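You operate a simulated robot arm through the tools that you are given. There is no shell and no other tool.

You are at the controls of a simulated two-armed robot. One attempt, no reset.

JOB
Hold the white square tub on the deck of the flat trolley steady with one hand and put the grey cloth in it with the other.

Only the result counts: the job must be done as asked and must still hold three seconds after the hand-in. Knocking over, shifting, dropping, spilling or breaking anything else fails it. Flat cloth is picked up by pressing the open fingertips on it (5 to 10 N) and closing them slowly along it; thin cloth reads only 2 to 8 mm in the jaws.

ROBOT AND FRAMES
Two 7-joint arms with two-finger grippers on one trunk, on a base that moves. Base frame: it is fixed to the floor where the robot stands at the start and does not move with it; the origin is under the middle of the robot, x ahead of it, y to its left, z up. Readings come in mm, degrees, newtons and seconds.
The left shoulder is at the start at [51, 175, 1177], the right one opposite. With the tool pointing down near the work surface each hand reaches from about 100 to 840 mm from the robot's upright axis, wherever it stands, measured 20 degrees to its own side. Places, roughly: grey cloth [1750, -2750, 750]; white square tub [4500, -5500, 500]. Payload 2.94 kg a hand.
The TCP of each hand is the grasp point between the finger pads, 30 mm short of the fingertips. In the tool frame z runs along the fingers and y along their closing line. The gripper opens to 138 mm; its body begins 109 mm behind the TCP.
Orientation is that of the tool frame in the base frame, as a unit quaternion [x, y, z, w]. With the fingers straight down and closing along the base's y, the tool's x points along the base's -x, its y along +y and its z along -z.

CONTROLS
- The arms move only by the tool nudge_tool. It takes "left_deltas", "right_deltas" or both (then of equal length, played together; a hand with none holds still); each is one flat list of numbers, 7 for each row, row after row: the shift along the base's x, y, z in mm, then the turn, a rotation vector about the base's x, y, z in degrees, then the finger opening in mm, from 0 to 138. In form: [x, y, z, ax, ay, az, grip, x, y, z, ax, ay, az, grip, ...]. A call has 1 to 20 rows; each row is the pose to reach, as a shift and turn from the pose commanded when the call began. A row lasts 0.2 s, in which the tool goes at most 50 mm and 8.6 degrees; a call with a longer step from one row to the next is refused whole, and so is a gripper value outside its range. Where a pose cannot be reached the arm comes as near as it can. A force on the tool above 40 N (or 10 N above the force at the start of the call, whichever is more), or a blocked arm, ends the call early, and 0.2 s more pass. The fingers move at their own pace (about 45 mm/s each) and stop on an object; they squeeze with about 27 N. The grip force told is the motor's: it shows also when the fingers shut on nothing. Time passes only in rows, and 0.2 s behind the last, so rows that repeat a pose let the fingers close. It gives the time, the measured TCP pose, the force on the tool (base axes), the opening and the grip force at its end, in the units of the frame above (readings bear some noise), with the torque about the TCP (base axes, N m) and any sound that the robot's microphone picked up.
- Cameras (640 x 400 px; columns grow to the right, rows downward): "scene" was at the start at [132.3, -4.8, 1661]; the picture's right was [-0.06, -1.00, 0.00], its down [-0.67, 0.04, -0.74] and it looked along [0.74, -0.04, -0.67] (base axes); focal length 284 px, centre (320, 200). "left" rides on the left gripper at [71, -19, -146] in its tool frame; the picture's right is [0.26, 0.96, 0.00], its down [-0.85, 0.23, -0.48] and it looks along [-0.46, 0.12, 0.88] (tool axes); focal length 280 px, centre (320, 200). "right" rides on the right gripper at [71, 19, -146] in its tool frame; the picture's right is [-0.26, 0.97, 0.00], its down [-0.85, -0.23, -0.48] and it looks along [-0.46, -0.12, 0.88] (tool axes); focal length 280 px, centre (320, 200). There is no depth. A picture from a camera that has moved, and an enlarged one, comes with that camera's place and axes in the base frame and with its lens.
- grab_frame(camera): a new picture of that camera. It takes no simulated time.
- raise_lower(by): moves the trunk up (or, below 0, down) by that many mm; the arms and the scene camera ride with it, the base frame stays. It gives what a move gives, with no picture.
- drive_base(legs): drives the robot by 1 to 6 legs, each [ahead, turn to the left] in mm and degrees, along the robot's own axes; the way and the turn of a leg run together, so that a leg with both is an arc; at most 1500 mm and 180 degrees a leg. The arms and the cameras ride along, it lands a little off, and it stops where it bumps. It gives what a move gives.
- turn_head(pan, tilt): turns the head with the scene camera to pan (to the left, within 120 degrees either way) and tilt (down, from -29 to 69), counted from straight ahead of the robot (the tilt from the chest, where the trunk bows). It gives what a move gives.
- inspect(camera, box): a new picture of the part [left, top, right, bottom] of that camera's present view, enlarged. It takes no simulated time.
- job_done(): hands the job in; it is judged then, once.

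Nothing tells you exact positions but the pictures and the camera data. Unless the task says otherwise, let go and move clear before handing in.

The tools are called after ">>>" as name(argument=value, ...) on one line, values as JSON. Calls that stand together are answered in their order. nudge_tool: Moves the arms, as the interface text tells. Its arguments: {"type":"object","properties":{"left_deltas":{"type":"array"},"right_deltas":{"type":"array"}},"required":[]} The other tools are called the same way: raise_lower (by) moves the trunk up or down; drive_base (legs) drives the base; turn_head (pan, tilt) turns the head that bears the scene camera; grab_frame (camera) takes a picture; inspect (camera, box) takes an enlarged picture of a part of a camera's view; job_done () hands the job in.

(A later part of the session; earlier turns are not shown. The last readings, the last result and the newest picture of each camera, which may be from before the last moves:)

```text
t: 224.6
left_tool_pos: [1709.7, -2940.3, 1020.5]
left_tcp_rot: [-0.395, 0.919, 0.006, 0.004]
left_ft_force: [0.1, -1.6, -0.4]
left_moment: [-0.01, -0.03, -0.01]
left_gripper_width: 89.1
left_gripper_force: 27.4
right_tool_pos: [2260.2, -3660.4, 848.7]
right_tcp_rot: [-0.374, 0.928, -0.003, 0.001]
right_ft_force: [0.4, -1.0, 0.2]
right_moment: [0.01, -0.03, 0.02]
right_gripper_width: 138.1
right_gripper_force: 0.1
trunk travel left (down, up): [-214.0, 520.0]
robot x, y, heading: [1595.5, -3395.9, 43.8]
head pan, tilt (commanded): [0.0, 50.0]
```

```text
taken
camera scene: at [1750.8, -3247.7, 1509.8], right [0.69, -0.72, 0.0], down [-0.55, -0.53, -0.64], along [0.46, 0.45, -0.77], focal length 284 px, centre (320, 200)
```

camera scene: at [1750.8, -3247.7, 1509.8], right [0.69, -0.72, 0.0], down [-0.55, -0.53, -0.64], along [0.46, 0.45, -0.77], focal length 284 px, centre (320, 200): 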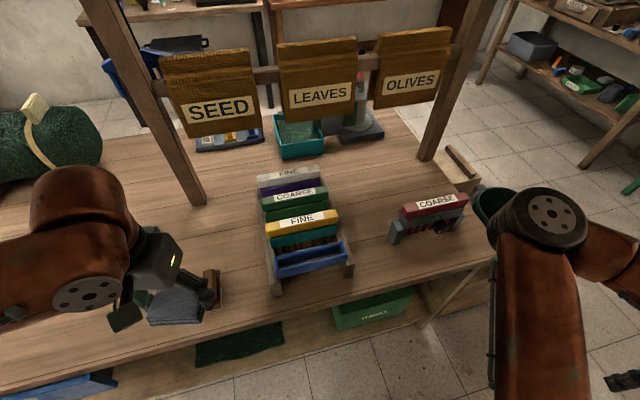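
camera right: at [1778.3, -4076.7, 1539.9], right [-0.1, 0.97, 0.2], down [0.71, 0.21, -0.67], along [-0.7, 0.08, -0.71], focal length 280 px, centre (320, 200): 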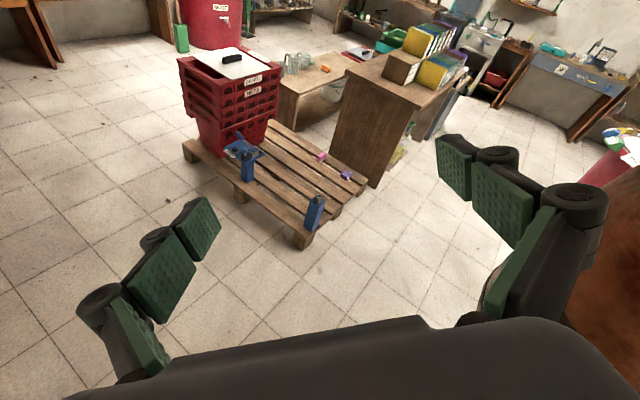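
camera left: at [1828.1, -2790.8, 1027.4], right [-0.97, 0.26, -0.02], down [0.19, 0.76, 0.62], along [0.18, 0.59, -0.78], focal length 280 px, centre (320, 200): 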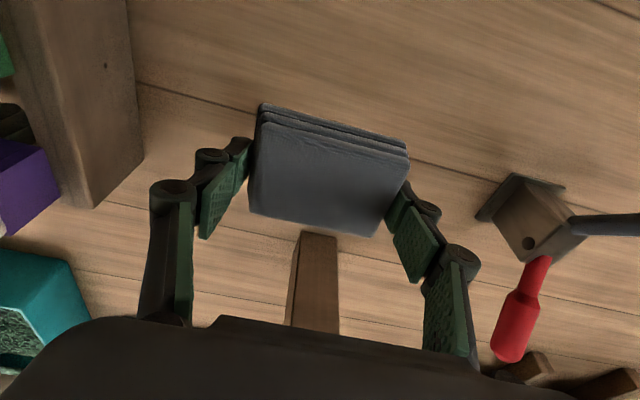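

The cloth is held safely. Next I back away from the bench and turn toward the trolley's open side; its tub stands near [4630,-5470], best reached from the trolley's right long side.

>>> drive_base(legs=[[-300, 0]])

>>> grab_frame(camera="scene")

```text
t: 226.6
left_tool_pos: [1491.7, -3149.9, 1021.0]
left_tcp_rot: [-0.397, 0.918, 0.007, 0.003]
left_ft_force: [0.1, 0.4, -0.4]
left_moment: [0.04, 0.01, 0.0]
left_gripper_width: 89.4
left_gripper_force: 27.3
right_tool_pos: [2044.5, -3866.6, 849.6]
right_tcp_rot: [-0.375, 0.927, -0.002, 0.0]
right_ft_force: [-0.1, -0.4, -0.4]
right_moment: [0.03, -0.01, 0.0]
right_gripper_width: 137.8
right_gripper_force: 0.0
trunk travel left (down, up): [-214.0, 520.0]
robot x, y, heading: [1375.9, -3604.3, 44.0]
head pan, tilt (commanded): [0.0, 50.0]
```

```text
taken
camera scene: at [1533.7, -3456.3, 1509.8], right [0.7, -0.72, 0.0], down [-0.55, -0.53, -0.64], along [0.46, 0.45, -0.77], focal length 284 px, centre (320, 200)
```

scene: 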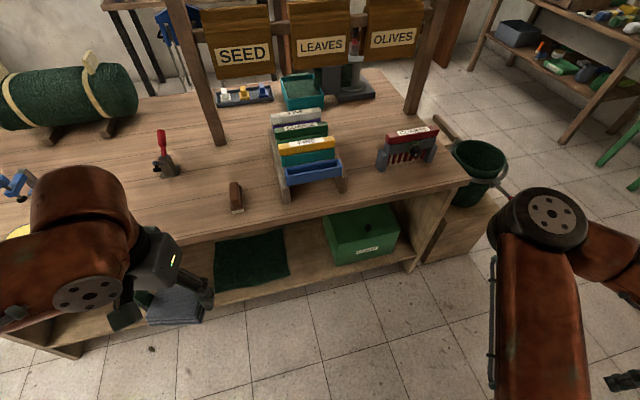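

Backing away went smoothly and the bench is in order. I turn right toward the open floor and look ahead.

>>> drive_base(legs=[[0, -95]])

>>> turn_head(pan=0, tilt=30)

>>> grab_frame(camera="scene")

```text
t: 231.0
left_tool_pos: [1826.7, -3747.5, 1021.4]
left_tcp_rot: [0.398, 0.917, 0.002, 0.008]
left_ft_force: [0.9, -0.2, -0.1]
left_moment: [0.03, -0.03, 0.0]
left_gripper_width: 89.0
left_gripper_force: 26.9
right_tool_pos: [1076.0, -4253.7, 848.6]
right_tcp_rot: [0.418, 0.908, -0.002, -0.001]
right_ft_force: [0.5, -0.6, 0.6]
right_moment: [0.02, -0.01, 0.0]
right_gripper_width: 138.2
right_gripper_force: 0.0
trunk travel left (down, up): [-214.0, 520.0]
robot x, y, heading: [1377.4, -3603.1, -49.5]
head pan, tilt (commanded): [0.0, 50.0]
```

```text
t: 231.8
left_tool_pos: [1826.8, -3747.7, 1019.9]
left_tcp_rot: [0.397, 0.918, 0.002, 0.007]
left_ft_force: [0.5, -0.7, -0.3]
left_moment: [0.0, 0.03, 0.02]
left_gripper_width: 88.8
left_gripper_force: 27.1
right_tool_pos: [1076.4, -4253.2, 849.7]
right_tcp_rot: [0.418, 0.908, -0.001, -0.002]
right_ft_force: [0.5, -0.2, 0.7]
right_moment: [0.01, -0.01, 0.02]
right_gripper_width: 138.1
right_gripper_force: 0.0
trunk travel left (down, up): [-214.0, 520.0]
robot x, y, heading: [1378.8, -3605.4, -49.4]
head pan, tilt (commanded): [0.0, 30.0]
```

```text
taken
camera scene: at [1528.2, -3779.5, 1539.1], right [-0.76, -0.65, 0.0], down [-0.33, 0.38, -0.87], along [0.56, -0.66, -0.5], focal length 284 px, centre (320, 200)
```

scene: 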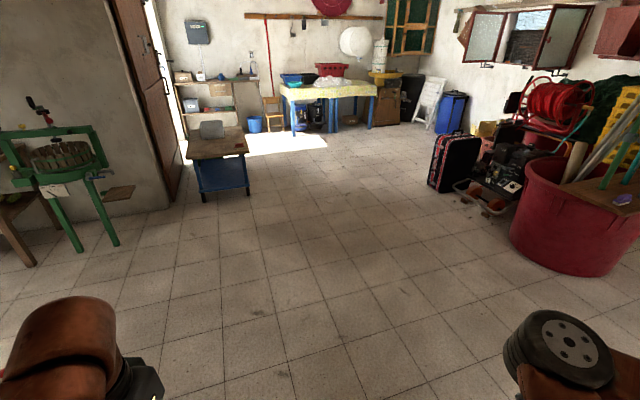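

The way is clear; the trolley with the tub is ahead on the left. I drive on along this heading.

>>> drive_base(legs=[[0, -2], [1500, 0], [1500, 0]])

>>> turn_head(pan=50, tilt=35)

>>> grab_frame(camera="scene")

```text
t: 246.6
left_tool_pos: [3690.6, -6080.2, 1020.0]
left_tcp_rot: [0.412, 0.911, 0.001, 0.008]
left_ft_force: [0.3, 0.4, -0.6]
left_moment: [0.04, 0.0, 0.02]
left_gripper_width: 88.9
left_gripper_force: 27.2
right_tool_pos: [2924.7, -6566.5, 850.2]
right_tcp_rot: [0.432, 0.902, -0.001, -0.001]
right_ft_force: [-0.3, -0.3, 0.5]
right_moment: [0.0, 0.01, -0.03]
right_gripper_width: 137.9
right_gripper_force: 0.0
trunk travel left (down, up): [-214.0, 520.0]
robot x, y, heading: [3246.2, -5927.5, -51.4]
head pan, tilt (commanded): [0.0, 30.0]
```

```text
t: 247.8
left_tool_pos: [3690.3, -6080.7, 1019.4]
left_tcp_rot: [0.411, 0.911, 0.001, 0.007]
left_ft_force: [-0.4, -0.6, -1.0]
left_moment: [-0.02, 0.0, -0.03]
left_gripper_width: 89.2
left_gripper_force: 26.6
right_tool_pos: [2925.3, -6565.1, 849.5]
right_tcp_rot: [0.431, 0.902, -0.001, -0.002]
right_ft_force: [-0.8, 0.4, 0.5]
right_moment: [-0.03, 0.01, 0.0]
right_gripper_width: 137.9
right_gripper_force: 0.0
trunk travel left (down, up): [-214.0, 520.0]
robot x, y, heading: [3246.4, -5927.2, -51.1]
head pan, tilt (commanded): [50.0, 35.0]
```

```text
taken
camera scene: at [3421.9, -6036.0, 1531.4], right [-0.02, -1.0, 0.0], down [-0.57, 0.01, -0.82], along [0.82, -0.02, -0.57], focal length 284 px, centre (320, 200)
```

scene: 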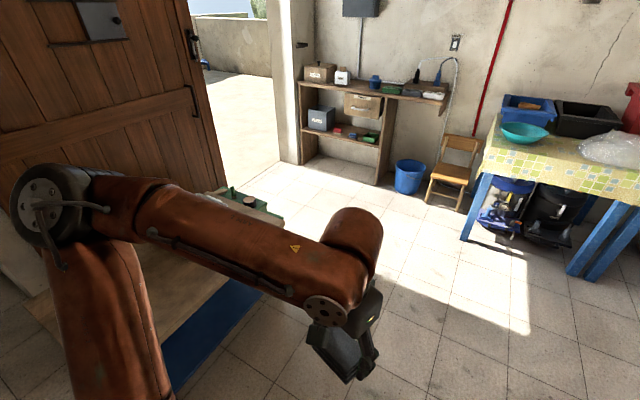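

The left arm hides part of the trolley. I look further left.

>>> turn_head(pan=85, tilt=35)

>>> grab_frame(camera="scene")

```text
t: 248.8
left_tool_pos: [3691.1, -6081.5, 1019.8]
left_tcp_rot: [0.411, 0.911, 0.002, 0.007]
left_ft_force: [0.0, 0.2, -0.3]
left_moment: [0.01, -0.02, 0.02]
left_gripper_width: 89.1
left_gripper_force: 27.4
right_tool_pos: [2925.6, -6566.6, 848.6]
right_tcp_rot: [0.432, 0.902, -0.002, -0.002]
right_ft_force: [0.0, -1.3, 0.6]
right_moment: [-0.02, 0.02, 0.0]
right_gripper_width: 138.0
right_gripper_force: 0.0
trunk travel left (down, up): [-214.0, 520.0]
robot x, y, heading: [3243.0, -5924.1, -51.1]
head pan, tilt (commanded): [85.0, 35.0]
```

```text
taken
camera scene: at [3407.0, -5985.2, 1531.4], right [0.56, -0.83, 0.0], down [-0.48, -0.32, -0.82], along [0.68, 0.46, -0.57], focal length 284 px, centre (320, 200)
```

scene: 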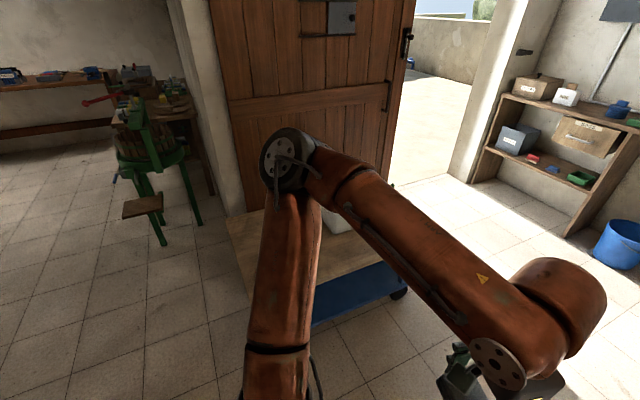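

The trolley and tub are just behind my left arm in this view, with the tub near [4520,-5410]. I go round to stand off the trolley's long side, about 900 mm from the tub.

>>> drive_base(legs=[[0, 33], [860, 0], [0, 76]])

>>> turn_head(pan=0, tilt=45)

>>> grab_frame(camera="scene")

```text
t: 258.3
left_tool_pos: [4078.5, -5724.7, 1019.9]
left_tcp_rot: [-0.504, 0.863, 0.007, 0.003]
left_ft_force: [-0.4, 0.1, -0.6]
left_moment: [-0.04, -0.01, 0.02]
left_gripper_width: 88.8
left_gripper_force: 26.9
right_tool_pos: [4785.7, -6287.1, 849.2]
right_tcp_rot: [-0.486, 0.874, -0.002, 0.0]
right_ft_force: [-0.1, -0.1, -0.6]
right_moment: [-0.04, 0.0, -0.01]
right_gripper_width: 138.0
right_gripper_force: 0.1
trunk travel left (down, up): [-214.0, 520.0]
robot x, y, heading: [4076.8, -6194.7, 57.7]
head pan, tilt (commanded): [85.0, 35.0]
```

```text
t: 259.9
left_tool_pos: [4078.0, -5724.0, 1020.7]
left_tcp_rot: [-0.504, 0.863, 0.008, 0.003]
left_ft_force: [0.0, 0.2, -0.8]
left_moment: [-0.02, -0.02, 0.02]
left_gripper_width: 88.9
left_gripper_force: 26.9
right_tool_pos: [4787.9, -6287.8, 849.3]
right_tcp_rot: [-0.486, 0.874, -0.002, 0.0]
right_ft_force: [-0.4, -0.7, -0.6]
right_moment: [0.0, -0.01, -0.01]
right_gripper_width: 137.9
right_gripper_force: 0.0
trunk travel left (down, up): [-214.0, 520.0]
robot x, y, heading: [4079.4, -6194.9, 58.2]
head pan, tilt (commanded): [0.0, 45.0]
```

```text
taken
camera scene: at [4195.4, -6008.5, 1516.6], right [0.85, -0.53, 0.0], down [-0.37, -0.6, -0.71], along [0.37, 0.6, -0.71], focal length 284 px, centre (320, 200)
```

scene: 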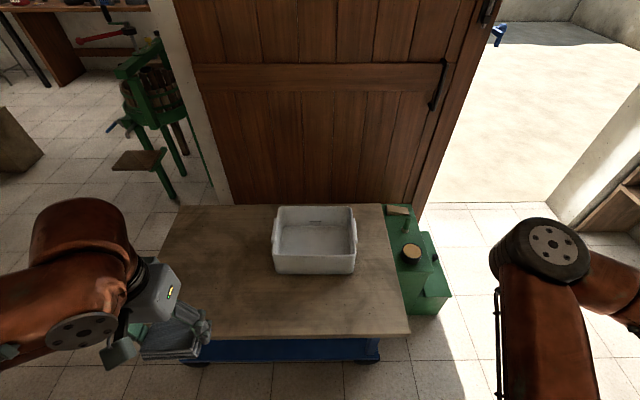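

I now face the trolley squarely: the white square tub stands on its deck, about 300 mm wide and 100 mm high, with its top near z 645 at about [4544,-5413]. I zoom in for details.

>>> inspect(camera="scene", box=[230, 180, 430, 305])

>>> inspect(camera="scene", box=[110, 190, 310, 390])

```text
3.20 times, centred on (330, 242) of scene
camera zoom: at [4195.4, -6008.5, 1516.6], right [0.85, -0.53, 0.0], down [-0.37, -0.6, -0.71], along [0.37, 0.6, -0.71], focal length 909 px, centre (288, 64)
```

zoom: 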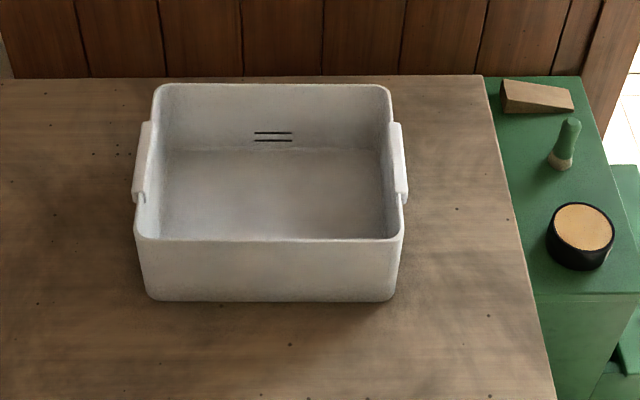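

```text
2.00 times, centred on (210, 290) of scene
camera zoom: at [4195.4, -6008.5, 1516.6], right [0.85, -0.53, 0.0], down [-0.37, -0.6, -0.71], along [0.37, 0.6, -0.71], focal length 568 px, centre (540, 20)
```

zoom: 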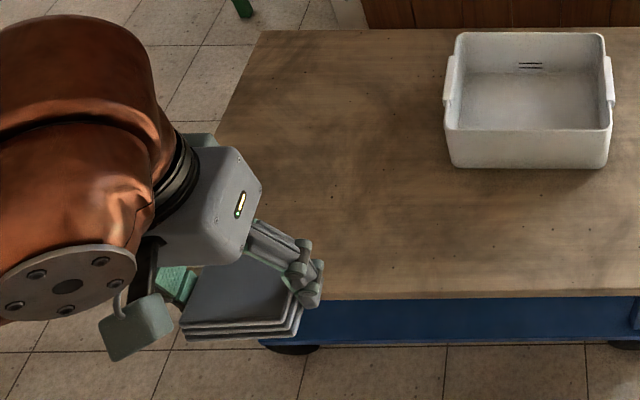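

The tub is about 306 × 240 mm and 140 mm high, rim near z 646, deck near z 505, empty; its near wall is about 810 mm ahead. Before moving closer, I test how far inward each hand can come, starting with the left.

>>> nudge_tool(left_deltas=[13, 21, 0, 0, 0, 0, 70, 26, 42, 0, 0, 0, 0, 70, 40, 64, 0, 0, 0, 0, 70, 53, 85, 0, 0, 0, 0, 70, 66, 106, 0, 0, 0, 0, 70, 79, 127, 0, 0, 0, 0, 70, 100, 114, 0, 0, 0, 0, 70, 121, 101, 0, 0, 0, 0, 70, 142, 87, 0, 0, 0, 0, 70, 164, 74, 0, 0, 0, 0, 70, 185, 61, 0, 0, 0, 0, 70, 206, 48, 0, 0, 0, 0, 70])

```text
t: 262.5
left_tool_pos: [4221.6, -5676.8, 1016.8]
left_tcp_rot: [-0.505, 0.863, 0.007, 0.006]
left_ft_force: [-0.1, -0.6, -0.4]
left_moment: [0.11, 0.0, -0.01]
left_gripper_width: 89.3
left_gripper_force: 27.0
left hand out of reach, approached as far as the arm can: row 9, 10, 11, 12
right_tool_pos: [4787.0, -6288.2, 849.3]
right_tcp_rot: [-0.485, 0.875, -0.002, 0.001]
right_ft_force: [0.6, -0.9, 1.0]
right_moment: [0.07, -0.04, 0.03]
right_gripper_width: 138.1
right_gripper_force: 0.1
trunk travel left (down, up): [-214.0, 520.0]
robot x, y, heading: [4073.4, -6192.6, 57.9]
head pan, tilt (commanded): [0.0, 45.0]
```

The left hand is limited in coming inward at this height, where its wrist is well above the shoulder. I test whether it reaches further inward at a lower, working height, still short of the trolley.

>>> nudge_tool(left_deltas=[-8, -14, -20, 0, 0, 0, 70, -17, -28, -45, 0, 0, 0, 70, -25, -41, -70, 0, 0, 0, 70, -34, -55, -95, 0, 0, 0, 70, -34, -55, -120, 0, 0, 0, 70, -34, -55, -145, 0, 0, 0, 70, -34, -55, -170, 0, 0, 0, 70, -34, -55, -195, 0, 0, 0, 70, -34, -55, -220, 0, 0, 0, 70, -34, -55, -245, 0, 0, 0, 70, -34, -55, -260, 0, 0, 0, 70, -12, -68, -260, 0, 0, 0, 70, 10, -82, -260, 0, 0, 0, 70, 32, -95, -260, 0, 0, 0, 70, 54, -109, -260, 0, 0, 0, 70, 76, -122, -260, 0, 0, 0, 70, 98, -136, -260, 0, 0, 0, 70, 119, -150, -260, 0, 0, 0, 70])

>>> grab_frame(camera="scene")

```text
t: 266.3
left_tool_pos: [4177.0, -5742.2, 783.4]
left_tcp_rot: [-0.505, 0.863, 0.006, 0.004]
left_ft_force: [0.0, -0.1, 0.4]
left_moment: [-0.01, 0.01, 0.01]
left_gripper_width: 88.8
left_gripper_force: 26.5
left hand out of reach, approached as far as the arm can: row 10, 11, 12, 13, 14, 15, 16, 17, 18
right_tool_pos: [4788.6, -6287.5, 849.6]
right_tcp_rot: [-0.485, 0.874, -0.002, 0.0]
right_ft_force: [1.0, -0.7, 0.3]
right_moment: [0.02, 0.01, 0.01]
right_gripper_width: 137.9
right_gripper_force: 0.1
trunk travel left (down, up): [-214.0, 520.0]
robot x, y, heading: [4078.5, -6196.2, 57.9]
head pan, tilt (commanded): [0.0, 45.0]
```

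```text
taken
camera scene: at [4195.6, -6008.5, 1516.5], right [0.85, -0.53, 0.0], down [-0.37, -0.6, -0.71], along [0.37, 0.6, -0.71], focal length 284 px, centre (320, 200)
```

scene: 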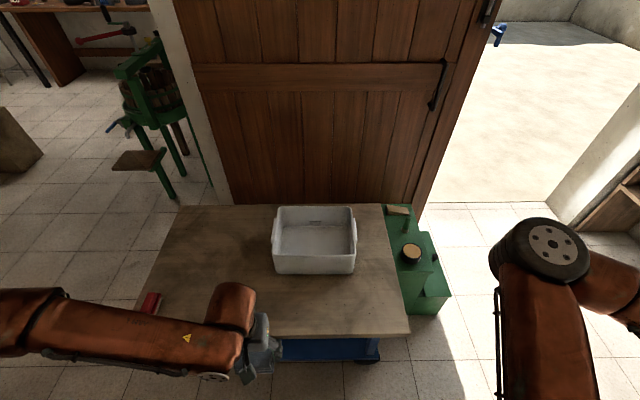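

The arm stops here too. I look at the left arm's shape from the head to understand which way it is limited.

>>> turn_head(pan=60, tilt=55)

>>> grab_frame(camera="scene")

```text
t: 267.6
left_tool_pos: [4178.0, -5743.8, 781.6]
left_tcp_rot: [-0.505, 0.863, 0.006, 0.004]
left_ft_force: [-0.1, 0.1, 0.4]
left_moment: [-0.03, 0.01, -0.02]
left_gripper_width: 89.0
left_gripper_force: 27.1
right_tool_pos: [4787.7, -6288.3, 848.9]
right_tcp_rot: [-0.485, 0.874, -0.003, 0.0]
right_ft_force: [0.5, -0.6, -0.1]
right_moment: [0.0, 0.02, 0.04]
right_gripper_width: 138.0
right_gripper_force: 0.0
trunk travel left (down, up): [-214.0, 520.0]
robot x, y, heading: [4077.9, -6192.3, 58.2]
head pan, tilt (commanded): [60.0, 55.0]
```

```text
taken
camera scene: at [4118.7, -6013.9, 1503.1], right [0.88, 0.47, 0.0], down [0.38, -0.72, -0.57], along [-0.27, 0.51, -0.82], focal length 284 px, centre (320, 200)
```

scene: 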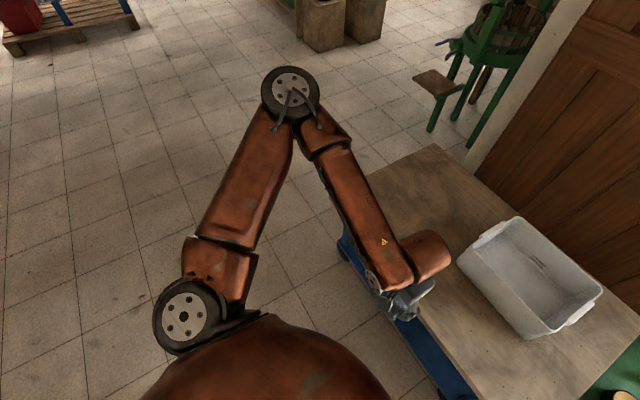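

The arm works in a flat, horizontal plane at shoulder height, which limits inward and downward reach. With the trunk higher the arm should hang down more; I raise it back to the starting height and test again.

>>> raise_lower(by=150)

>>> nudge_tool(left_deltas=[0, 0, -25, 0, 0, 0, 70, 0, 0, -50, 0, 0, 0, 70, 0, 0, -75, 0, 0, 0, 70, 0, 0, -100, 0, 0, 0, 70, 0, 0, -125, 0, 0, 0, 70, 0, 0, -150, 0, 0, 0, 70, 0, 0, -175, 0, 0, 0, 70, 0, 0, -200, 0, 0, 0, 70])

>>> grab_frame(camera="scene")

```text
t: 269.3
left_tool_pos: [4169.6, -5755.4, 980.3]
left_tcp_rot: [-0.504, 0.861, 0.036, 0.058]
left_ft_force: [0.8, 0.4, -0.5]
left_moment: [-0.02, 0.05, 0.0]
left_gripper_width: 89.0
left_gripper_force: 27.6
right_tool_pos: [4788.1, -6286.6, 998.7]
right_tcp_rot: [-0.486, 0.874, -0.002, 0.0]
right_ft_force: [-0.3, 0.2, 0.2]
right_moment: [-0.02, 0.01, 0.03]
right_gripper_width: 138.1
right_gripper_force: 0.0
trunk travel left (down, up): [-364.0, 370.0]
robot x, y, heading: [4076.1, -6195.0, 58.0]
head pan, tilt (commanded): [60.0, 55.0]
```

```text
t: 271.1
left_tool_pos: [4098.2, -5736.7, 859.6]
left_tcp_rot: [-0.504, 0.861, 0.033, 0.059]
left_ft_force: [0.6, 0.2, 0.9]
left_moment: [-0.01, 0.04, -0.01]
left_gripper_width: 89.0
left_gripper_force: 27.4
left hand out of reach, approached as far as the arm can: row 1, 2, 3, 4, 5, 6, 7, 8
right_tool_pos: [4787.0, -6288.2, 998.7]
right_tcp_rot: [-0.486, 0.874, -0.002, 0.0]
right_ft_force: [-0.1, -0.3, 0.6]
right_moment: [0.02, -0.02, 0.01]
right_gripper_width: 138.0
right_gripper_force: 0.1
trunk travel left (down, up): [-364.0, 370.0]
robot x, y, heading: [4078.0, -6195.1, 58.1]
head pan, tilt (commanded): [60.0, 55.0]
```

```text
taken
camera scene: at [4066.5, -6097.3, 1657.9], right [0.88, 0.47, 0.0], down [0.39, -0.72, -0.57], along [-0.27, 0.51, -0.82], focal length 284 px, centre (320, 200)
```

scene: 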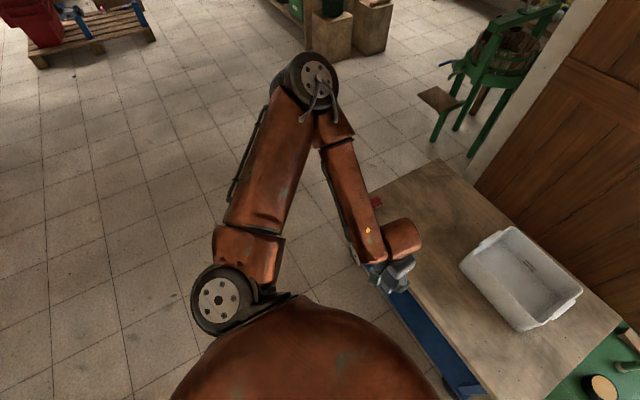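

The arm is limited in an odd way. I test whether turning the hand clockwise (following the forearm) frees it to go inward and down.

>>> nudge_tool(left_deltas=[0, 0, 0, 0, 0, -5, 70, 0, 0, 0, 0, 0, -10, 70, 0, 0, 0, 0, 0, -15, 70, 0, 0, 0, 0, 0, -20, 70, 0, 0, 0, 0, 0, -25, 70, 0, 0, 0, 0, 0, -30, 70, 0, 0, 0, 0, 0, -35, 70, 0, 0, 0, 0, 0, -40, 70, 0, 0, -20, 0, 0, -40, 70, 0, 0, -40, 0, 0, -40, 70, 0, 0, -60, 0, 0, -40, 70, 0, 0, -80, 0, 0, -40, 70])

```text
t: 273.7
left_tool_pos: [4075.9, -5731.3, 816.1]
left_tcp_rot: [-0.177, 0.982, 0.012, 0.069]
left_ft_force: [-0.6, 0.3, -0.8]
left_moment: [0.01, -0.04, 0.01]
left_gripper_width: 88.7
left_gripper_force: 27.1
left hand out of reach, approached as far as the arm can: row 10, 11, 12
right_tool_pos: [4786.9, -6287.5, 999.3]
right_tcp_rot: [-0.485, 0.874, -0.002, 0.0]
right_ft_force: [-1.1, -0.1, 0.0]
right_moment: [0.07, -0.01, -0.01]
right_gripper_width: 138.3
right_gripper_force: 0.1
trunk travel left (down, up): [-364.0, 370.0]
robot x, y, heading: [4081.3, -6193.2, 58.0]
head pan, tilt (commanded): [60.0, 55.0]
```

That helped only a little. I try another route: hand outward and down so the elbow can hang, then inward at the lower height.

>>> nudge_tool(left_deltas=[-20, 8, 0, 0, 0, 4, 70, -41, 16, 0, 0, 0, 8, 70, -61, 24, 0, 0, 0, 12, 70, -82, 32, 0, 0, 0, 16, 70, -102, 40, -10, 0, 0, 20, 70, -122, 48, -20, 0, 0, 24, 70, -143, 56, -30, 0, 0, 28, 70, -163, 64, -40, 0, 0, 32, 70, -170, 67, -60, 0, 0, 36, 70, -170, 67, -85, 0, 0, 40, 70, -170, 67, -110, 0, 0, 40, 70, -170, 67, -135, 0, 0, 40, 70, -170, 67, -160, 0, 0, 40, 70])

>>> grab_frame(camera="scene")

```text
t: 276.5
left_tool_pos: [3897.0, -5665.1, 741.1]
left_tcp_rot: [-0.504, 0.861, 0.035, 0.061]
left_ft_force: [-0.2, 0.4, -0.3]
left_moment: [0.0, 0.02, -0.01]
left_gripper_width: 88.9
left_gripper_force: 27.4
left hand out of reach, approached as far as the arm can: row 10, 11, 12, 13
right_tool_pos: [4787.4, -6286.6, 1000.2]
right_tcp_rot: [-0.485, 0.874, -0.002, 0.0]
right_ft_force: [-0.4, 0.7, -0.4]
right_moment: [0.0, 0.06, 0.05]
right_gripper_width: 138.1
right_gripper_force: 0.0
trunk travel left (down, up): [-364.0, 370.0]
robot x, y, heading: [4075.2, -6194.3, 58.1]
head pan, tilt (commanded): [60.0, 55.0]
```

```text
taken
camera scene: at [4066.6, -6097.3, 1657.9], right [0.88, 0.47, 0.0], down [0.39, -0.72, -0.57], along [-0.27, 0.51, -0.82], focal length 284 px, centre (320, 200)
```

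scene: 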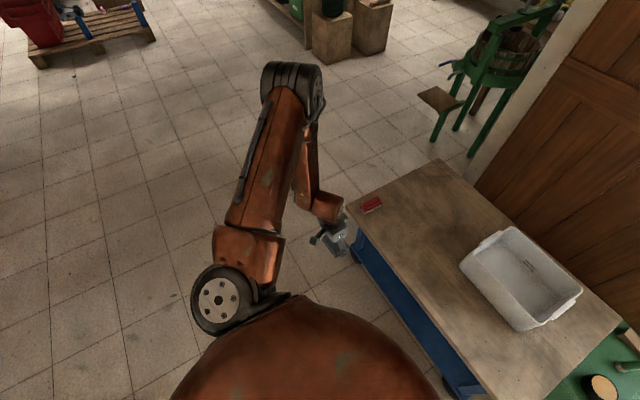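

The upper arm stays raised, as if the shoulder were flipped over from the earlier fling. I try to unflip it by taking the arm straight out to the left side, then back-and-down beside me, before bringing it forward hanging.

>>> nudge_tool(left_deltas=[-24, 3, 16, 0, 0, 0, 70, -48, 6, 32, 0, 0, 0, 70, -72, 8, 48, 0, 0, 0, 70, -95, 11, 64, 0, 0, 0, 70, -119, 14, 80, 0, 0, 0, 70, -143, 17, 95, 0, 0, 0, 70, -167, 19, 111, 0, 0, 0, 70, -191, 22, 127, 0, 0, 0, 70, -215, 25, 143, 0, 0, 0, 70, -239, 28, 159, 0, 0, 0, 70, -265, 15, 169, 0, 0, 0, 70, -291, 1, 179, 0, 0, 0, 70, -317, -12, 189, 0, 0, 0, 70, -342, -25, 199, 0, 0, 0, 70, -368, -39, 209, 0, 0, 0, 70, -394, -52, 219, 0, 0, 0, 70, -420, -65, 229, 0, 0, 0, 70, -446, -78, 239, 0, 0, 0, 70, -472, -92, 249, 0, 0, 0, 70, -498, -105, 259, 0, 0, 0, 70])

>>> turn_head(pan=90, tilt=45)

>>> grab_frame(camera="scene")

```text
t: 280.7
left_tool_pos: [3403.0, -5769.1, 998.7]
left_tcp_rot: [-0.503, 0.861, 0.036, 0.061]
left_ft_force: [-0.5, -1.0, -0.2]
left_moment: [0.0, -0.03, 0.0]
left_gripper_width: 88.9
left_gripper_force: 26.8
right_tool_pos: [4785.8, -6287.3, 1000.0]
right_tcp_rot: [-0.485, 0.874, -0.002, 0.0]
right_ft_force: [0.3, 0.7, 0.0]
right_moment: [0.0, -0.01, 0.01]
right_gripper_width: 137.9
right_gripper_force: 0.1
trunk travel left (down, up): [-364.0, 370.0]
robot x, y, heading: [4075.5, -6193.6, 58.0]
head pan, tilt (commanded): [60.0, 55.0]
```

```text
t: 281.7
left_tool_pos: [3403.1, -5768.7, 999.1]
left_tcp_rot: [-0.504, 0.861, 0.036, 0.06]
left_ft_force: [-0.3, 0.3, -0.7]
left_moment: [-0.04, 0.02, 0.01]
left_gripper_width: 89.0
left_gripper_force: 27.3
right_tool_pos: [4787.5, -6285.9, 999.6]
right_tcp_rot: [-0.486, 0.874, -0.001, 0.0]
right_ft_force: [0.2, 0.2, 0.0]
right_moment: [0.0, -0.02, -0.05]
right_gripper_width: 137.8
right_gripper_force: 0.0
trunk travel left (down, up): [-364.0, 370.0]
robot x, y, heading: [4078.2, -6193.8, 58.1]
head pan, tilt (commanded): [90.0, 45.0]
```

```text
taken
camera scene: at [4030.9, -6117.7, 1671.3], right [0.53, 0.85, 0.0], down [0.6, -0.38, -0.71], along [-0.6, 0.37, -0.71], focal length 284 px, centre (320, 200)
```

scene: 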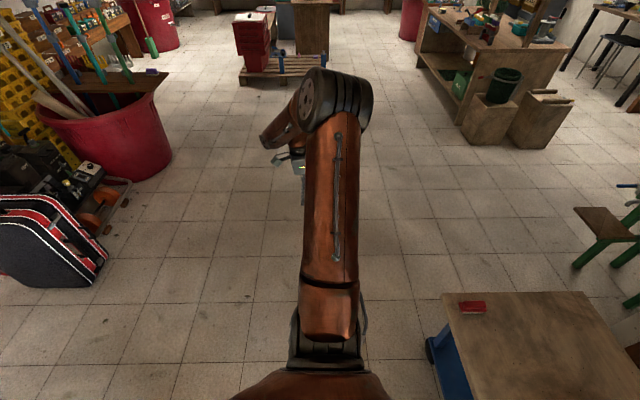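

The arm is out sideways now. I bring it back-and-down, aiming to let it hang beside me.

>>> nudge_tool(left_deltas=[0, -18, -20, 0, 0, 0, 70, 1, -36, -40, 0, 0, 0, 70, 1, -54, -60, 0, 0, 0, 70, 1, -72, -80, 0, 0, 0, 70, 1, -91, -100, 0, 0, 0, 70, 2, -109, -119, 0, 0, 0, 70, 2, -127, -139, 0, 0, 0, 70, 2, -145, -159, 0, 0, 0, 70, 2, -163, -179, 0, 0, 0, 70, 3, -181, -199, 0, 0, 0, 70, 27, -190, -219, 0, 0, 0, 70, 51, -199, -239, 0, 0, 0, 70, 74, -208, -259, 0, 0, 0, 70, 98, -217, -279, 0, 0, 0, 70, 122, -226, -299, 0, 0, 0, 70, 146, -235, -319, 0, 0, 0, 70, 170, -244, -339, 0, 0, 0, 70, 194, -253, -359, 0, 0, 0, 70, 218, -262, -379, 0, 0, 0, 70, 241, -271, -399, 0, 0, 0, 70])

>>> grab_frame(camera="scene")

```text
t: 285.9
left_tool_pos: [3644.8, -6039.4, 598.6]
left_tcp_rot: [-0.504, 0.861, 0.035, 0.058]
left_ft_force: [0.5, 0.4, -0.5]
left_moment: [-0.02, -0.02, 0.0]
left_gripper_width: 89.0
left_gripper_force: 27.1
right_tool_pos: [4786.9, -6287.0, 999.2]
right_tcp_rot: [-0.486, 0.874, -0.002, 0.0]
right_ft_force: [-0.3, -0.5, 0.2]
right_moment: [0.02, 0.03, 0.01]
right_gripper_width: 138.3
right_gripper_force: 0.1
trunk travel left (down, up): [-364.0, 370.0]
robot x, y, heading: [4078.5, -6193.9, 58.2]
head pan, tilt (commanded): [90.0, 45.0]
```

```text
taken
camera scene: at [4031.0, -6117.9, 1671.3], right [0.53, 0.85, 0.0], down [0.6, -0.37, -0.71], along [-0.6, 0.37, -0.71], focal length 284 px, centre (320, 200)
```

scene: 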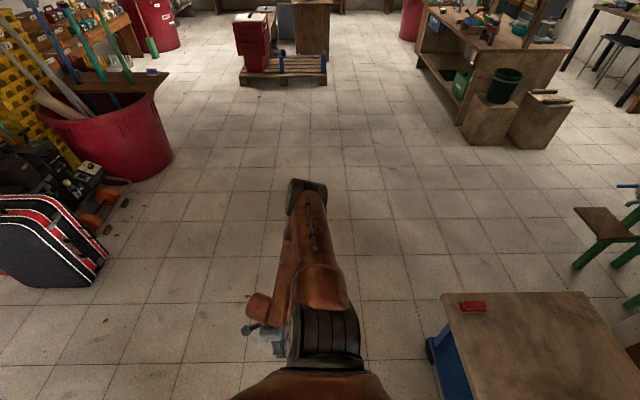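

The arm now hangs properly with the hand at z 600 and nothing out of reach — the shoulder has unflipped. I swing it forward to the front.

>>> nudge_tool(left_deltas=[22, 16, 5, 0, 0, 0, 70, 43, 32, 10, 0, 0, 0, 70, 65, 47, 15, 0, 0, 0, 70, 87, 63, 20, 0, 0, 0, 70, 108, 79, 26, 0, 0, 0, 70, 130, 95, 31, 0, 0, 0, 70, 152, 111, 36, 0, 0, 0, 70, 173, 126, 41, 0, 0, 0, 70, 195, 142, 46, 0, 0, 0, 70, 217, 158, 51, 0, 0, 0, 70, 239, 174, 56, 0, 0, 0, 70, 260, 190, 61, 0, 0, 0, 70, 282, 206, 66, 0, 0, 0, 70, 304, 222, 71, 0, 0, 0, 70, 326, 238, 76, 0, 0, 0, 70, 347, 253, 81, 0, 0, 0, 70, 369, 269, 86, 0, 0, 0, 70, 391, 285, 91, 0, 0, 0, 70, 412, 301, 96, 0, 0, 0, 70, 434, 317, 101, 0, 0, 0, 70])

>>> turn_head(pan=30, tilt=50)

>>> grab_frame(camera="scene")

```text
t: 290.1
left_tool_pos: [4032.1, -5644.3, 575.2]
left_tcp_rot: [-0.493, 0.858, -0.066, 0.13]
left_ft_force: [-1.9, -1.4, -1.6]
left_moment: [0.15, -0.27, 0.08]
left_gripper_width: 88.9
left_gripper_force: 27.9
left hand out of reach, approached as far as the arm can: row 7, 8, 9, 10, 11, 12, 13, 14, 15, 16, 17, 18, 19, 20
right_tool_pos: [4789.6, -6286.2, 997.3]
right_tcp_rot: [-0.486, 0.874, -0.002, -0.001]
right_ft_force: [1.6, 0.1, -1.5]
right_moment: [-0.09, 0.13, -0.01]
right_gripper_width: 138.0
right_gripper_force: 0.1
trunk travel left (down, up): [-364.0, 370.0]
robot x, y, heading: [4075.4, -6196.3, 58.1]
head pan, tilt (commanded): [90.0, 45.0]
```

```text
t: 291.4
left_tool_pos: [4033.3, -5646.0, 576.4]
left_tcp_rot: [-0.492, 0.857, -0.067, 0.135]
left_ft_force: [0.5, 0.6, -0.1]
left_moment: [-0.01, 0.0, 0.0]
left_gripper_width: 88.8
left_gripper_force: 26.8
right_tool_pos: [4786.8, -6288.1, 999.4]
right_tcp_rot: [-0.486, 0.874, -0.002, 0.0]
right_ft_force: [-0.3, 0.7, -0.1]
right_moment: [0.01, 0.02, 0.0]
right_gripper_width: 138.0
right_gripper_force: 0.0
trunk travel left (down, up): [-364.0, 370.0]
robot x, y, heading: [4077.7, -6198.7, 58.2]
head pan, tilt (commanded): [30.0, 50.0]
```

```text
taken
camera scene: at [4103.3, -6084.0, 1664.4], right [1.0, -0.03, 0.0], down [-0.03, -0.77, -0.64], along [0.02, 0.64, -0.77], focal length 284 px, centre (320, 200)
```

scene: 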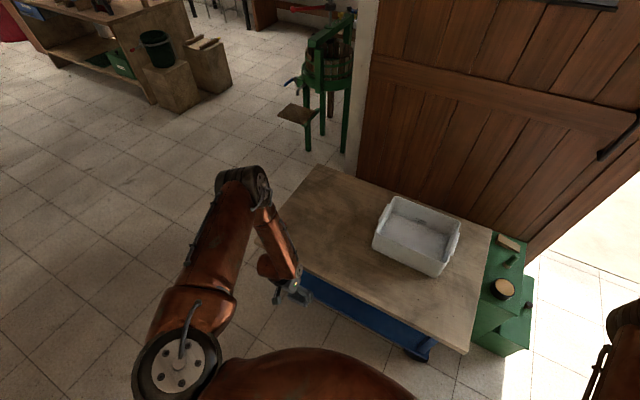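

The elbow is now in front with the forearm trailing, so close-in poses are awkward, but a more outstretched reach should suit both arms in this shape. I lift the left hand, square it, and test an outstretched pose above the trolley's edge.

>>> nudge_tool(left_deltas=[-1, -2, 25, 0, 2, 0, 70, -3, -5, 50, 0, 4, -0.4, 70, -4, -7, 75, -0.2, 6, -0.6, 70, -6, -9, 100, -0.4, 8, -0.8, 70, -7, -11, 125, -0.4, 10, -1, 70, -8, -14, 150, -0.5, 12, -1.2, 70, -10, -16, 175, -0.6, 14, -1.4, 70, -11, -18, 200, -0.7, 16, -1.5, 70, -13, -20, 224, -0.8, 17.3, -1.6, 70, 9, -13, 229, -0.8, 17.3, -1.6, 70, 31, -5, 233, -0.8, 17.3, -1.6, 70, 53, 3, 238, -0.8, 17.3, -1.6, 70, 75, 11, 242, -0.8, 17.3, -1.6, 70, 97, 19, 247, -0.8, 17.3, -1.6, 70, 119, 26, 251, -0.8, 17.3, -1.6, 70, 141, 34, 256, -0.8, 17.3, -1.6, 70, 163, 42, 260, -0.8, 17.3, -1.6, 70, 185, 50, 265, -0.8, 17.3, -1.6, 70, 207, 57, 269, -0.8, 17.3, -1.6, 70, 229, 65, 274, -0.8, 17.3, -1.6, 70])

>>> grab_frame(camera="scene")

```text
t: 295.6
left_tool_pos: [4262.3, -5581.9, 846.6]
left_tcp_rot: [-0.486, 0.874, 0.001, -0.001]
left_ft_force: [-1.2, 0.3, -0.4]
left_moment: [-0.01, 0.01, 0.03]
left_gripper_width: 89.1
left_gripper_force: 26.9
left hand out of reach, approached as far as the arm can: row 1, 2, 3, 4, 5, 6, 7, 8
right_tool_pos: [4788.8, -6288.2, 998.6]
right_tcp_rot: [-0.486, 0.874, -0.001, 0.0]
right_ft_force: [0.0, 0.3, 0.4]
right_moment: [-0.02, 0.03, 0.01]
right_gripper_width: 138.0
right_gripper_force: 0.1
trunk travel left (down, up): [-364.0, 370.0]
robot x, y, heading: [4073.8, -6194.5, 58.1]
head pan, tilt (commanded): [30.0, 50.0]
```

```text
taken
camera scene: at [4104.1, -6084.0, 1664.4], right [1.0, -0.03, 0.0], down [-0.03, -0.77, -0.64], along [0.02, 0.64, -0.77], focal length 284 px, centre (320, 200)
```

scene: 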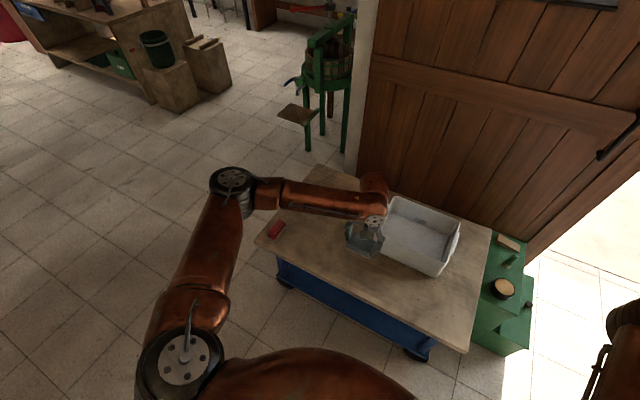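

The left arm is now in its proper shape and reached the target exactly. I test going further inward and lower, still in front of the tub.

>>> nudge_tool(left_deltas=[21, -13, -10, 0, 0, 0, 70, 42, -26, -20, 0, 0, 0, 70, 64, -40, -30, 0, 0, 0, 70, 85, -53, -40, 0, 0, 0, 70, 106, -66, -50, 0, 0, 0, 70, 127, -79, -60, 0, 0, 0, 70])

```text
t: 297.0
left_tool_pos: [4389.0, -5660.5, 784.7]
left_tcp_rot: [-0.485, 0.875, 0.001, -0.001]
left_ft_force: [-0.3, 0.4, 0.0]
left_moment: [-0.03, 0.03, 0.0]
left_gripper_width: 88.8
left_gripper_force: 27.2
right_tool_pos: [4786.9, -6288.3, 998.0]
right_tcp_rot: [-0.486, 0.874, -0.002, 0.0]
right_ft_force: [0.6, -0.5, -0.7]
right_moment: [0.0, 0.04, 0.02]
right_gripper_width: 138.1
right_gripper_force: 0.1
trunk travel left (down, up): [-364.0, 370.0]
robot x, y, heading: [4076.4, -6197.1, 57.8]
head pan, tilt (commanded): [30.0, 50.0]
```

The left arm now has its full range back. I do the same for the right arm: down to hang behind-right first.

>>> nudge_tool(right_deltas=[-11, -16, -20, 0, 0, 0, 138, -23, -32, -40, 0, 0, 0, 138, -34, -48, -59, 0, 0, 0, 138, -46, -64, -79, 0, 0, 0, 138, -57, -80, -99, 0, 0, 0, 138, -68, -96, -119, 0, 0, 0, 138, -80, -112, -139, 0, 0, 0, 138, -91, -128, -158, 0, 0, 0, 138, -103, -144, -178, 0, 0, 0, 138, -114, -160, -198, 0, 0, 0, 138, -141, -167, -218, 0, 0, 0, 138, -167, -174, -238, 0, 0, 0, 138, -194, -180, -258, 0, 0, 0, 138, -221, -187, -278, 0, 0, 0, 138, -247, -194, -298, 0, 0, 0, 138, -274, -201, -318, 0, 0, 0, 138, -301, -208, -338, 0, 0, 0, 138, -328, -214, -358, 0, 0, 0, 138, -354, -221, -378, 0, 0, 0, 138, -381, -228, -398, 0, 0, 0, 138])

>>> turn_head(pan=-70, tilt=50)

>>> grab_frame(camera="scene")

```text
t: 301.2
left_tool_pos: [4387.3, -5661.3, 785.3]
left_tcp_rot: [-0.485, 0.875, 0.001, 0.0]
left_ft_force: [-0.5, -0.4, -0.1]
left_moment: [0.0, -0.01, 0.02]
left_gripper_width: 89.0
left_gripper_force: 26.7
right_tool_pos: [4477.0, -6524.5, 619.1]
right_tcp_rot: [-0.485, 0.874, 0.01, -0.022]
right_ft_force: [-0.3, -0.6, 0.0]
right_moment: [0.0, -0.01, -0.01]
right_gripper_width: 137.6
right_gripper_force: 0.1
right hand out of reach, approached as far as the arm can: row 17, 18, 19, 20
trunk travel left (down, up): [-364.0, 370.0]
robot x, y, heading: [4077.7, -6195.1, 57.5]
head pan, tilt (commanded): [30.0, 50.0]
```

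```text
t: 302.9
left_tool_pos: [4386.9, -5661.2, 785.3]
left_tcp_rot: [-0.485, 0.875, 0.0, 0.0]
left_ft_force: [-0.1, 0.9, -0.4]
left_moment: [0.0, -0.01, -0.02]
left_gripper_width: 89.0
left_gripper_force: 27.4
right_tool_pos: [4477.5, -6524.4, 618.5]
right_tcp_rot: [-0.484, 0.875, 0.011, -0.023]
right_ft_force: [-0.1, -0.5, -0.3]
right_moment: [0.01, -0.01, 0.03]
right_gripper_width: 138.0
right_gripper_force: 0.0
trunk travel left (down, up): [-364.0, 370.0]
robot x, y, heading: [4077.4, -6198.9, 58.0]
head pan, tilt (commanded): [-70.0, 50.0]
```

```text
taken
camera scene: at [4176.0, -6177.0, 1664.4], right [-0.21, -0.98, 0.0], down [-0.75, 0.16, -0.64], along [0.63, -0.13, -0.77], focal length 284 px, centre (320, 200)
```

scene: 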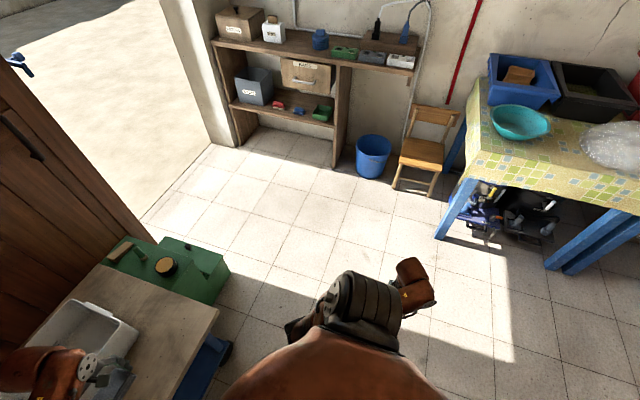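

The right arm hangs at my side. I swing it forward low, as I did with the left.

>>> nudge_tool(right_deltas=[-1, 26, 0, 0, 0, 0, 138, -1, 52, 0, 0, 0, 0, 138, -2, 78, 0, 0, 0, 0, 138, -3, 104, 0, 0, 0, 0, 138, -3, 130, 0, 0, 0, 0, 138, -4, 155, 0, 0, 0, 0, 138, -5, 181, 0, 0, 0, 0, 138, -5, 207, 0, 0, 0, 0, 138, -6, 233, 0, 0, 0, 0, 138, -7, 259, 0, 0, 0, 0, 138, 1, 287, 2, 0, 0, 0, 138, 9, 314, 4, 0, 0, 0, 138, 17, 342, 7, 0, 0, 0, 138, 25, 370, 9, 0, 0, 0, 138, 33, 397, 11, 0, 0, 0, 138, 42, 425, 13, 0, 0, 0, 138, 50, 453, 16, 0, 0, 0, 138, 58, 480, 18, 0, 0, 0, 138, 66, 508, 20, 0, 0, 0, 138])

>>> turn_head(pan=-30, tilt=50)

>>> grab_frame(camera="scene")

```text
t: 306.9
left_tool_pos: [4387.2, -5659.8, 784.1]
left_tcp_rot: [-0.485, 0.875, -0.001, 0.0]
left_ft_force: [-0.3, 0.4, -0.7]
left_moment: [-0.02, 0.0, -0.02]
left_gripper_width: 88.9
left_gripper_force: 27.6
right_tool_pos: [4561.5, -6013.2, 635.9]
right_tcp_rot: [-0.485, 0.874, 0.01, -0.024]
right_ft_force: [0.5, -0.3, 0.6]
right_moment: [0.01, 0.0, -0.01]
right_gripper_width: 138.0
right_gripper_force: 0.0
right hand out of reach, approached as far as the arm can: row 6, 9, 10, 11, 12, 13, 14, 15, 16, 17, 18, 19
trunk travel left (down, up): [-364.0, 370.0]
robot x, y, heading: [4079.1, -6197.3, 58.2]
head pan, tilt (commanded): [-70.0, 50.0]
```

```text
t: 308.0
left_tool_pos: [4387.8, -5660.5, 785.4]
left_tcp_rot: [-0.484, 0.875, 0.0, 0.001]
left_ft_force: [0.9, -0.1, -1.2]
left_moment: [0.04, 0.0, 0.0]
left_gripper_width: 89.0
left_gripper_force: 27.4
right_tool_pos: [4562.0, -6013.5, 636.7]
right_tcp_rot: [-0.485, 0.874, 0.011, -0.024]
right_ft_force: [0.0, -0.1, 0.6]
right_moment: [0.01, -0.01, 0.0]
right_gripper_width: 137.8
right_gripper_force: 0.2
trunk travel left (down, up): [-364.0, 370.0]
robot x, y, heading: [4074.1, -6198.9, 58.2]
head pan, tilt (commanded): [-30.0, 50.0]
```

```text
taken
camera scene: at [4168.5, -6124.6, 1664.4], right [0.47, -0.88, 0.0], down [-0.68, -0.36, -0.64], along [0.57, 0.3, -0.77], focal length 284 px, centre (320, 200)
```

scene: 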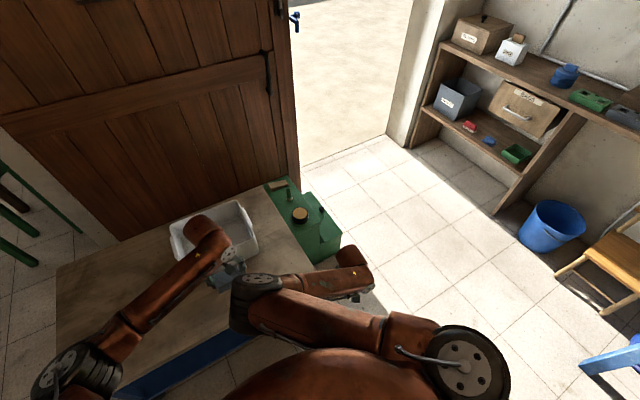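

The right elbow has come across in front of me, near the left hand. I first move the left hand away to the left.

>>> nudge_tool(left_deltas=[-10, 6, 15, 0, 0, 0, 70, -30, 19, 30, 0, 0, 0, 70, -52, 32, 45, 0, 0, 0, 70, -75, 46, 60, 0, 0, 0, 70, -98, 60, 65, 0, 0, 0, 70, -121, 75, 65, 0, 0, 0, 70, -145, 90, 65, 0, 0, 0, 70, -168, 105, 65, 0, 0, 0, 70, -200, 125, 65, 0, 0, 0, 70])

>>> turn_head(pan=0, tilt=55)

>>> grab_frame(camera="scene")

```text
t: 310.0
left_tool_pos: [4187.9, -5535.6, 851.6]
left_tcp_rot: [-0.485, 0.874, -0.001, -0.001]
left_ft_force: [-0.9, 0.4, -0.7]
left_moment: [0.01, -0.01, 0.0]
left_gripper_width: 89.3
left_gripper_force: 26.3
right_tool_pos: [4561.6, -6014.0, 637.0]
right_tcp_rot: [-0.485, 0.874, 0.011, -0.023]
right_ft_force: [0.1, -0.1, 0.3]
right_moment: [0.01, 0.04, 0.01]
right_gripper_width: 138.1
right_gripper_force: 0.1
trunk travel left (down, up): [-364.0, 370.0]
robot x, y, heading: [4075.7, -6196.5, 57.9]
head pan, tilt (commanded): [-30.0, 50.0]
```

```text
t: 310.9
left_tool_pos: [4190.3, -5535.3, 850.8]
left_tcp_rot: [-0.485, 0.875, 0.001, 0.001]
left_ft_force: [-0.1, 0.1, 0.0]
left_moment: [0.0, 0.03, -0.01]
left_gripper_width: 89.0
left_gripper_force: 26.9
right_tool_pos: [4561.8, -6012.7, 637.0]
right_tcp_rot: [-0.486, 0.874, 0.01, -0.024]
right_ft_force: [-0.7, 0.0, 0.0]
right_moment: [0.0, 0.0, 0.01]
right_gripper_width: 138.1
right_gripper_force: 0.0
trunk travel left (down, up): [-364.0, 370.0]
robot x, y, heading: [4082.4, -6194.9, 58.4]
head pan, tilt (commanded): [0.0, 55.0]
```

```text
taken
camera scene: at [4138.6, -6099.5, 1657.9], right [0.85, -0.53, 0.0], down [-0.43, -0.69, -0.57], along [0.3, 0.49, -0.82], focal length 284 px, centre (320, 200)
```

scene: 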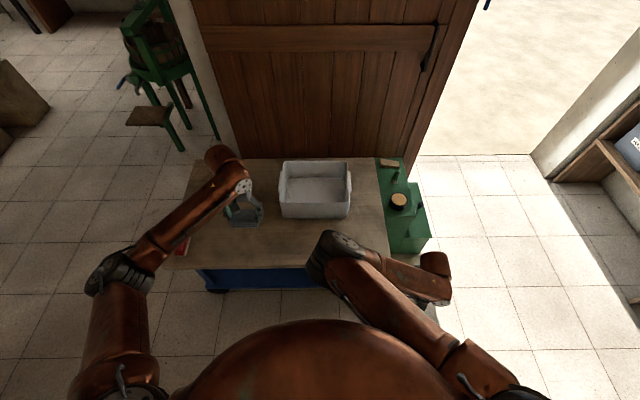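

The right elbow points inward with the forearm going outward. I pass the right hand underneath its elbow toward the left at low height, so the elbow can swing out to the right.

>>> nudge_tool(right_deltas=[-20, 12, -4, 0, 0, 0, 138, -40, 25, -8, 0, 0, 0, 138, -60, 37, -12, 0, 0, 0, 138, -80, 50, -16, 0, 0, 0, 138, -100, 62, -20, 0, 0, 0, 138, -120, 75, -25, 0, 0, 0, 138, -140, 87, -29, 0, 0, 0, 138, -160, 100, -33, 0, 0, 0, 138, -180, 112, -37, 0, 0, 0, 138, -201, 125, -34, 0, 0, 0, 138, -222, 139, -31, 0, 0, 0, 138, -243, 152, -27, 0, 0, 0, 138, -265, 165, -24, 0, 0, 0, 138, -286, 179, -20, 0, 0, 0, 138, -307, 192, -17, 0, 0, 0, 138])

>>> grab_frame(camera="scene")

```text
t: 313.6
left_tool_pos: [4189.9, -5535.7, 850.1]
left_tcp_rot: [-0.485, 0.875, 0.0, -0.001]
left_ft_force: [-0.6, -0.4, -1.2]
left_moment: [-0.04, 0.0, -0.01]
left_gripper_width: 88.9
left_gripper_force: 26.5
right_tool_pos: [4442.2, -5774.3, 524.7]
right_tcp_rot: [-0.487, 0.873, 0.0, -0.037]
right_ft_force: [-3.7, -8.2, 6.4]
right_moment: [0.42, 0.11, 0.52]
right_gripper_width: 137.1
right_gripper_force: 0.1
right hand out of reach, approached as far as the arm can: row 1, 2, 3, 4, 5, 6, 7, 8, 9, 10, 11, 12, 13
trunk travel left (down, up): [-364.0, 370.0]
robot x, y, heading: [4077.2, -6198.1, 57.9]
head pan, tilt (commanded): [0.0, 55.0]
stopped in row 13 (right hand): the force on the tool passed its limit at 57 N (the readings are from after the stop); the commanded pose is now the measured one
```

```text
taken
camera scene: at [4137.3, -6098.4, 1658.0], right [0.85, -0.53, 0.0], down [-0.43, -0.7, -0.57], along [0.3, 0.48, -0.82], focal length 284 px, centre (320, 200)
```

scene: 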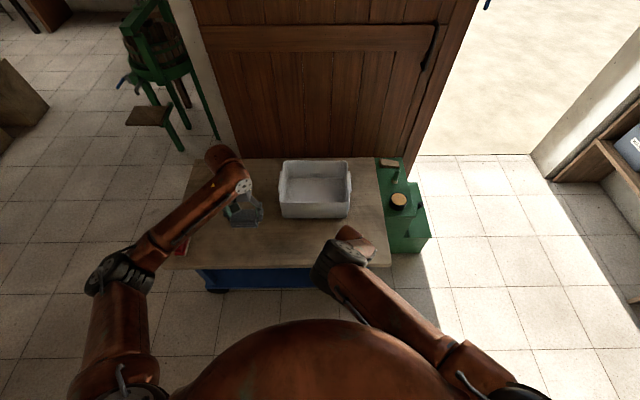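

The right hand strayed forward and touched the trolley's edge; the picture shows nothing moved. I back it off at once and raise it.

>>> nudge_tool(right_deltas=[-8, -13, 2, 0, 0, 0, 138, -16, -26, 8, 0, 0, 0, 138, -24, -38, 16, 0, 0, 0, 138, -32, -51, 28, 0, 0, 0, 138, -40, -64, 45, 0, 0, 0, 138, -48, -77, 65, 0, 0, 0, 138])

>>> grab_frame(camera="scene")

>>> grab_frame(camera="right")

```text
t: 315.0
left_tool_pos: [4191.2, -5536.9, 851.2]
left_tcp_rot: [-0.484, 0.875, 0.001, -0.002]
left_ft_force: [0.2, -0.6, -1.3]
left_moment: [0.02, -0.05, 0.02]
left_gripper_width: 88.9
left_gripper_force: 27.1
right_tool_pos: [4478.2, -5801.1, 543.4]
right_tcp_rot: [-0.488, 0.872, 0.002, -0.039]
right_ft_force: [-0.1, -0.1, -0.4]
right_moment: [0.07, -0.06, 0.0]
right_gripper_width: 138.4
right_gripper_force: 0.0
right hand out of reach, approached as far as the arm can: row 1, 2, 3, 4, 5, 6
trunk travel left (down, up): [-364.0, 370.0]
robot x, y, heading: [4076.1, -6194.3, 58.0]
head pan, tilt (commanded): [0.0, 55.0]
```

```text
taken
camera scene: at [4138.4, -6100.3, 1658.0], right [0.85, -0.53, 0.0], down [-0.43, -0.69, -0.57], along [0.3, 0.49, -0.82], focal length 284 px, centre (320, 200)
```

scene: 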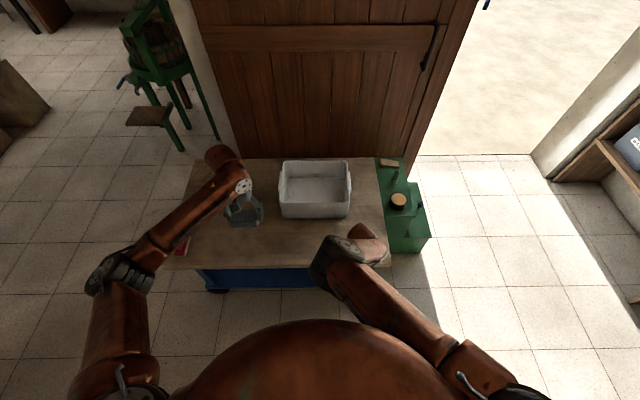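

```text
taken
camera right: at [4432.3, -5846.7, 695.5], right [-0.68, 0.73, 0.02], down [0.67, 0.62, 0.41], along [0.29, 0.3, -0.91], focal length 280 px, centre (320, 200)
```

right: 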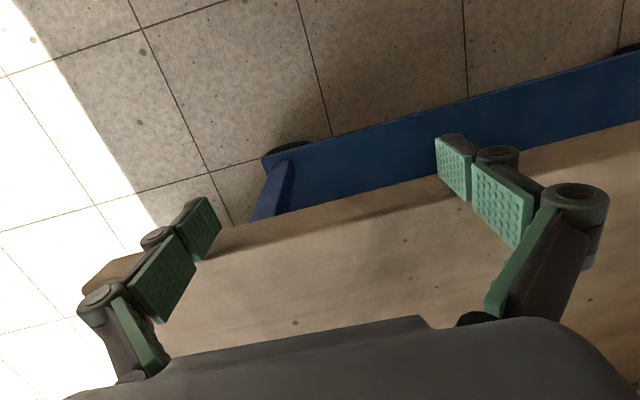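

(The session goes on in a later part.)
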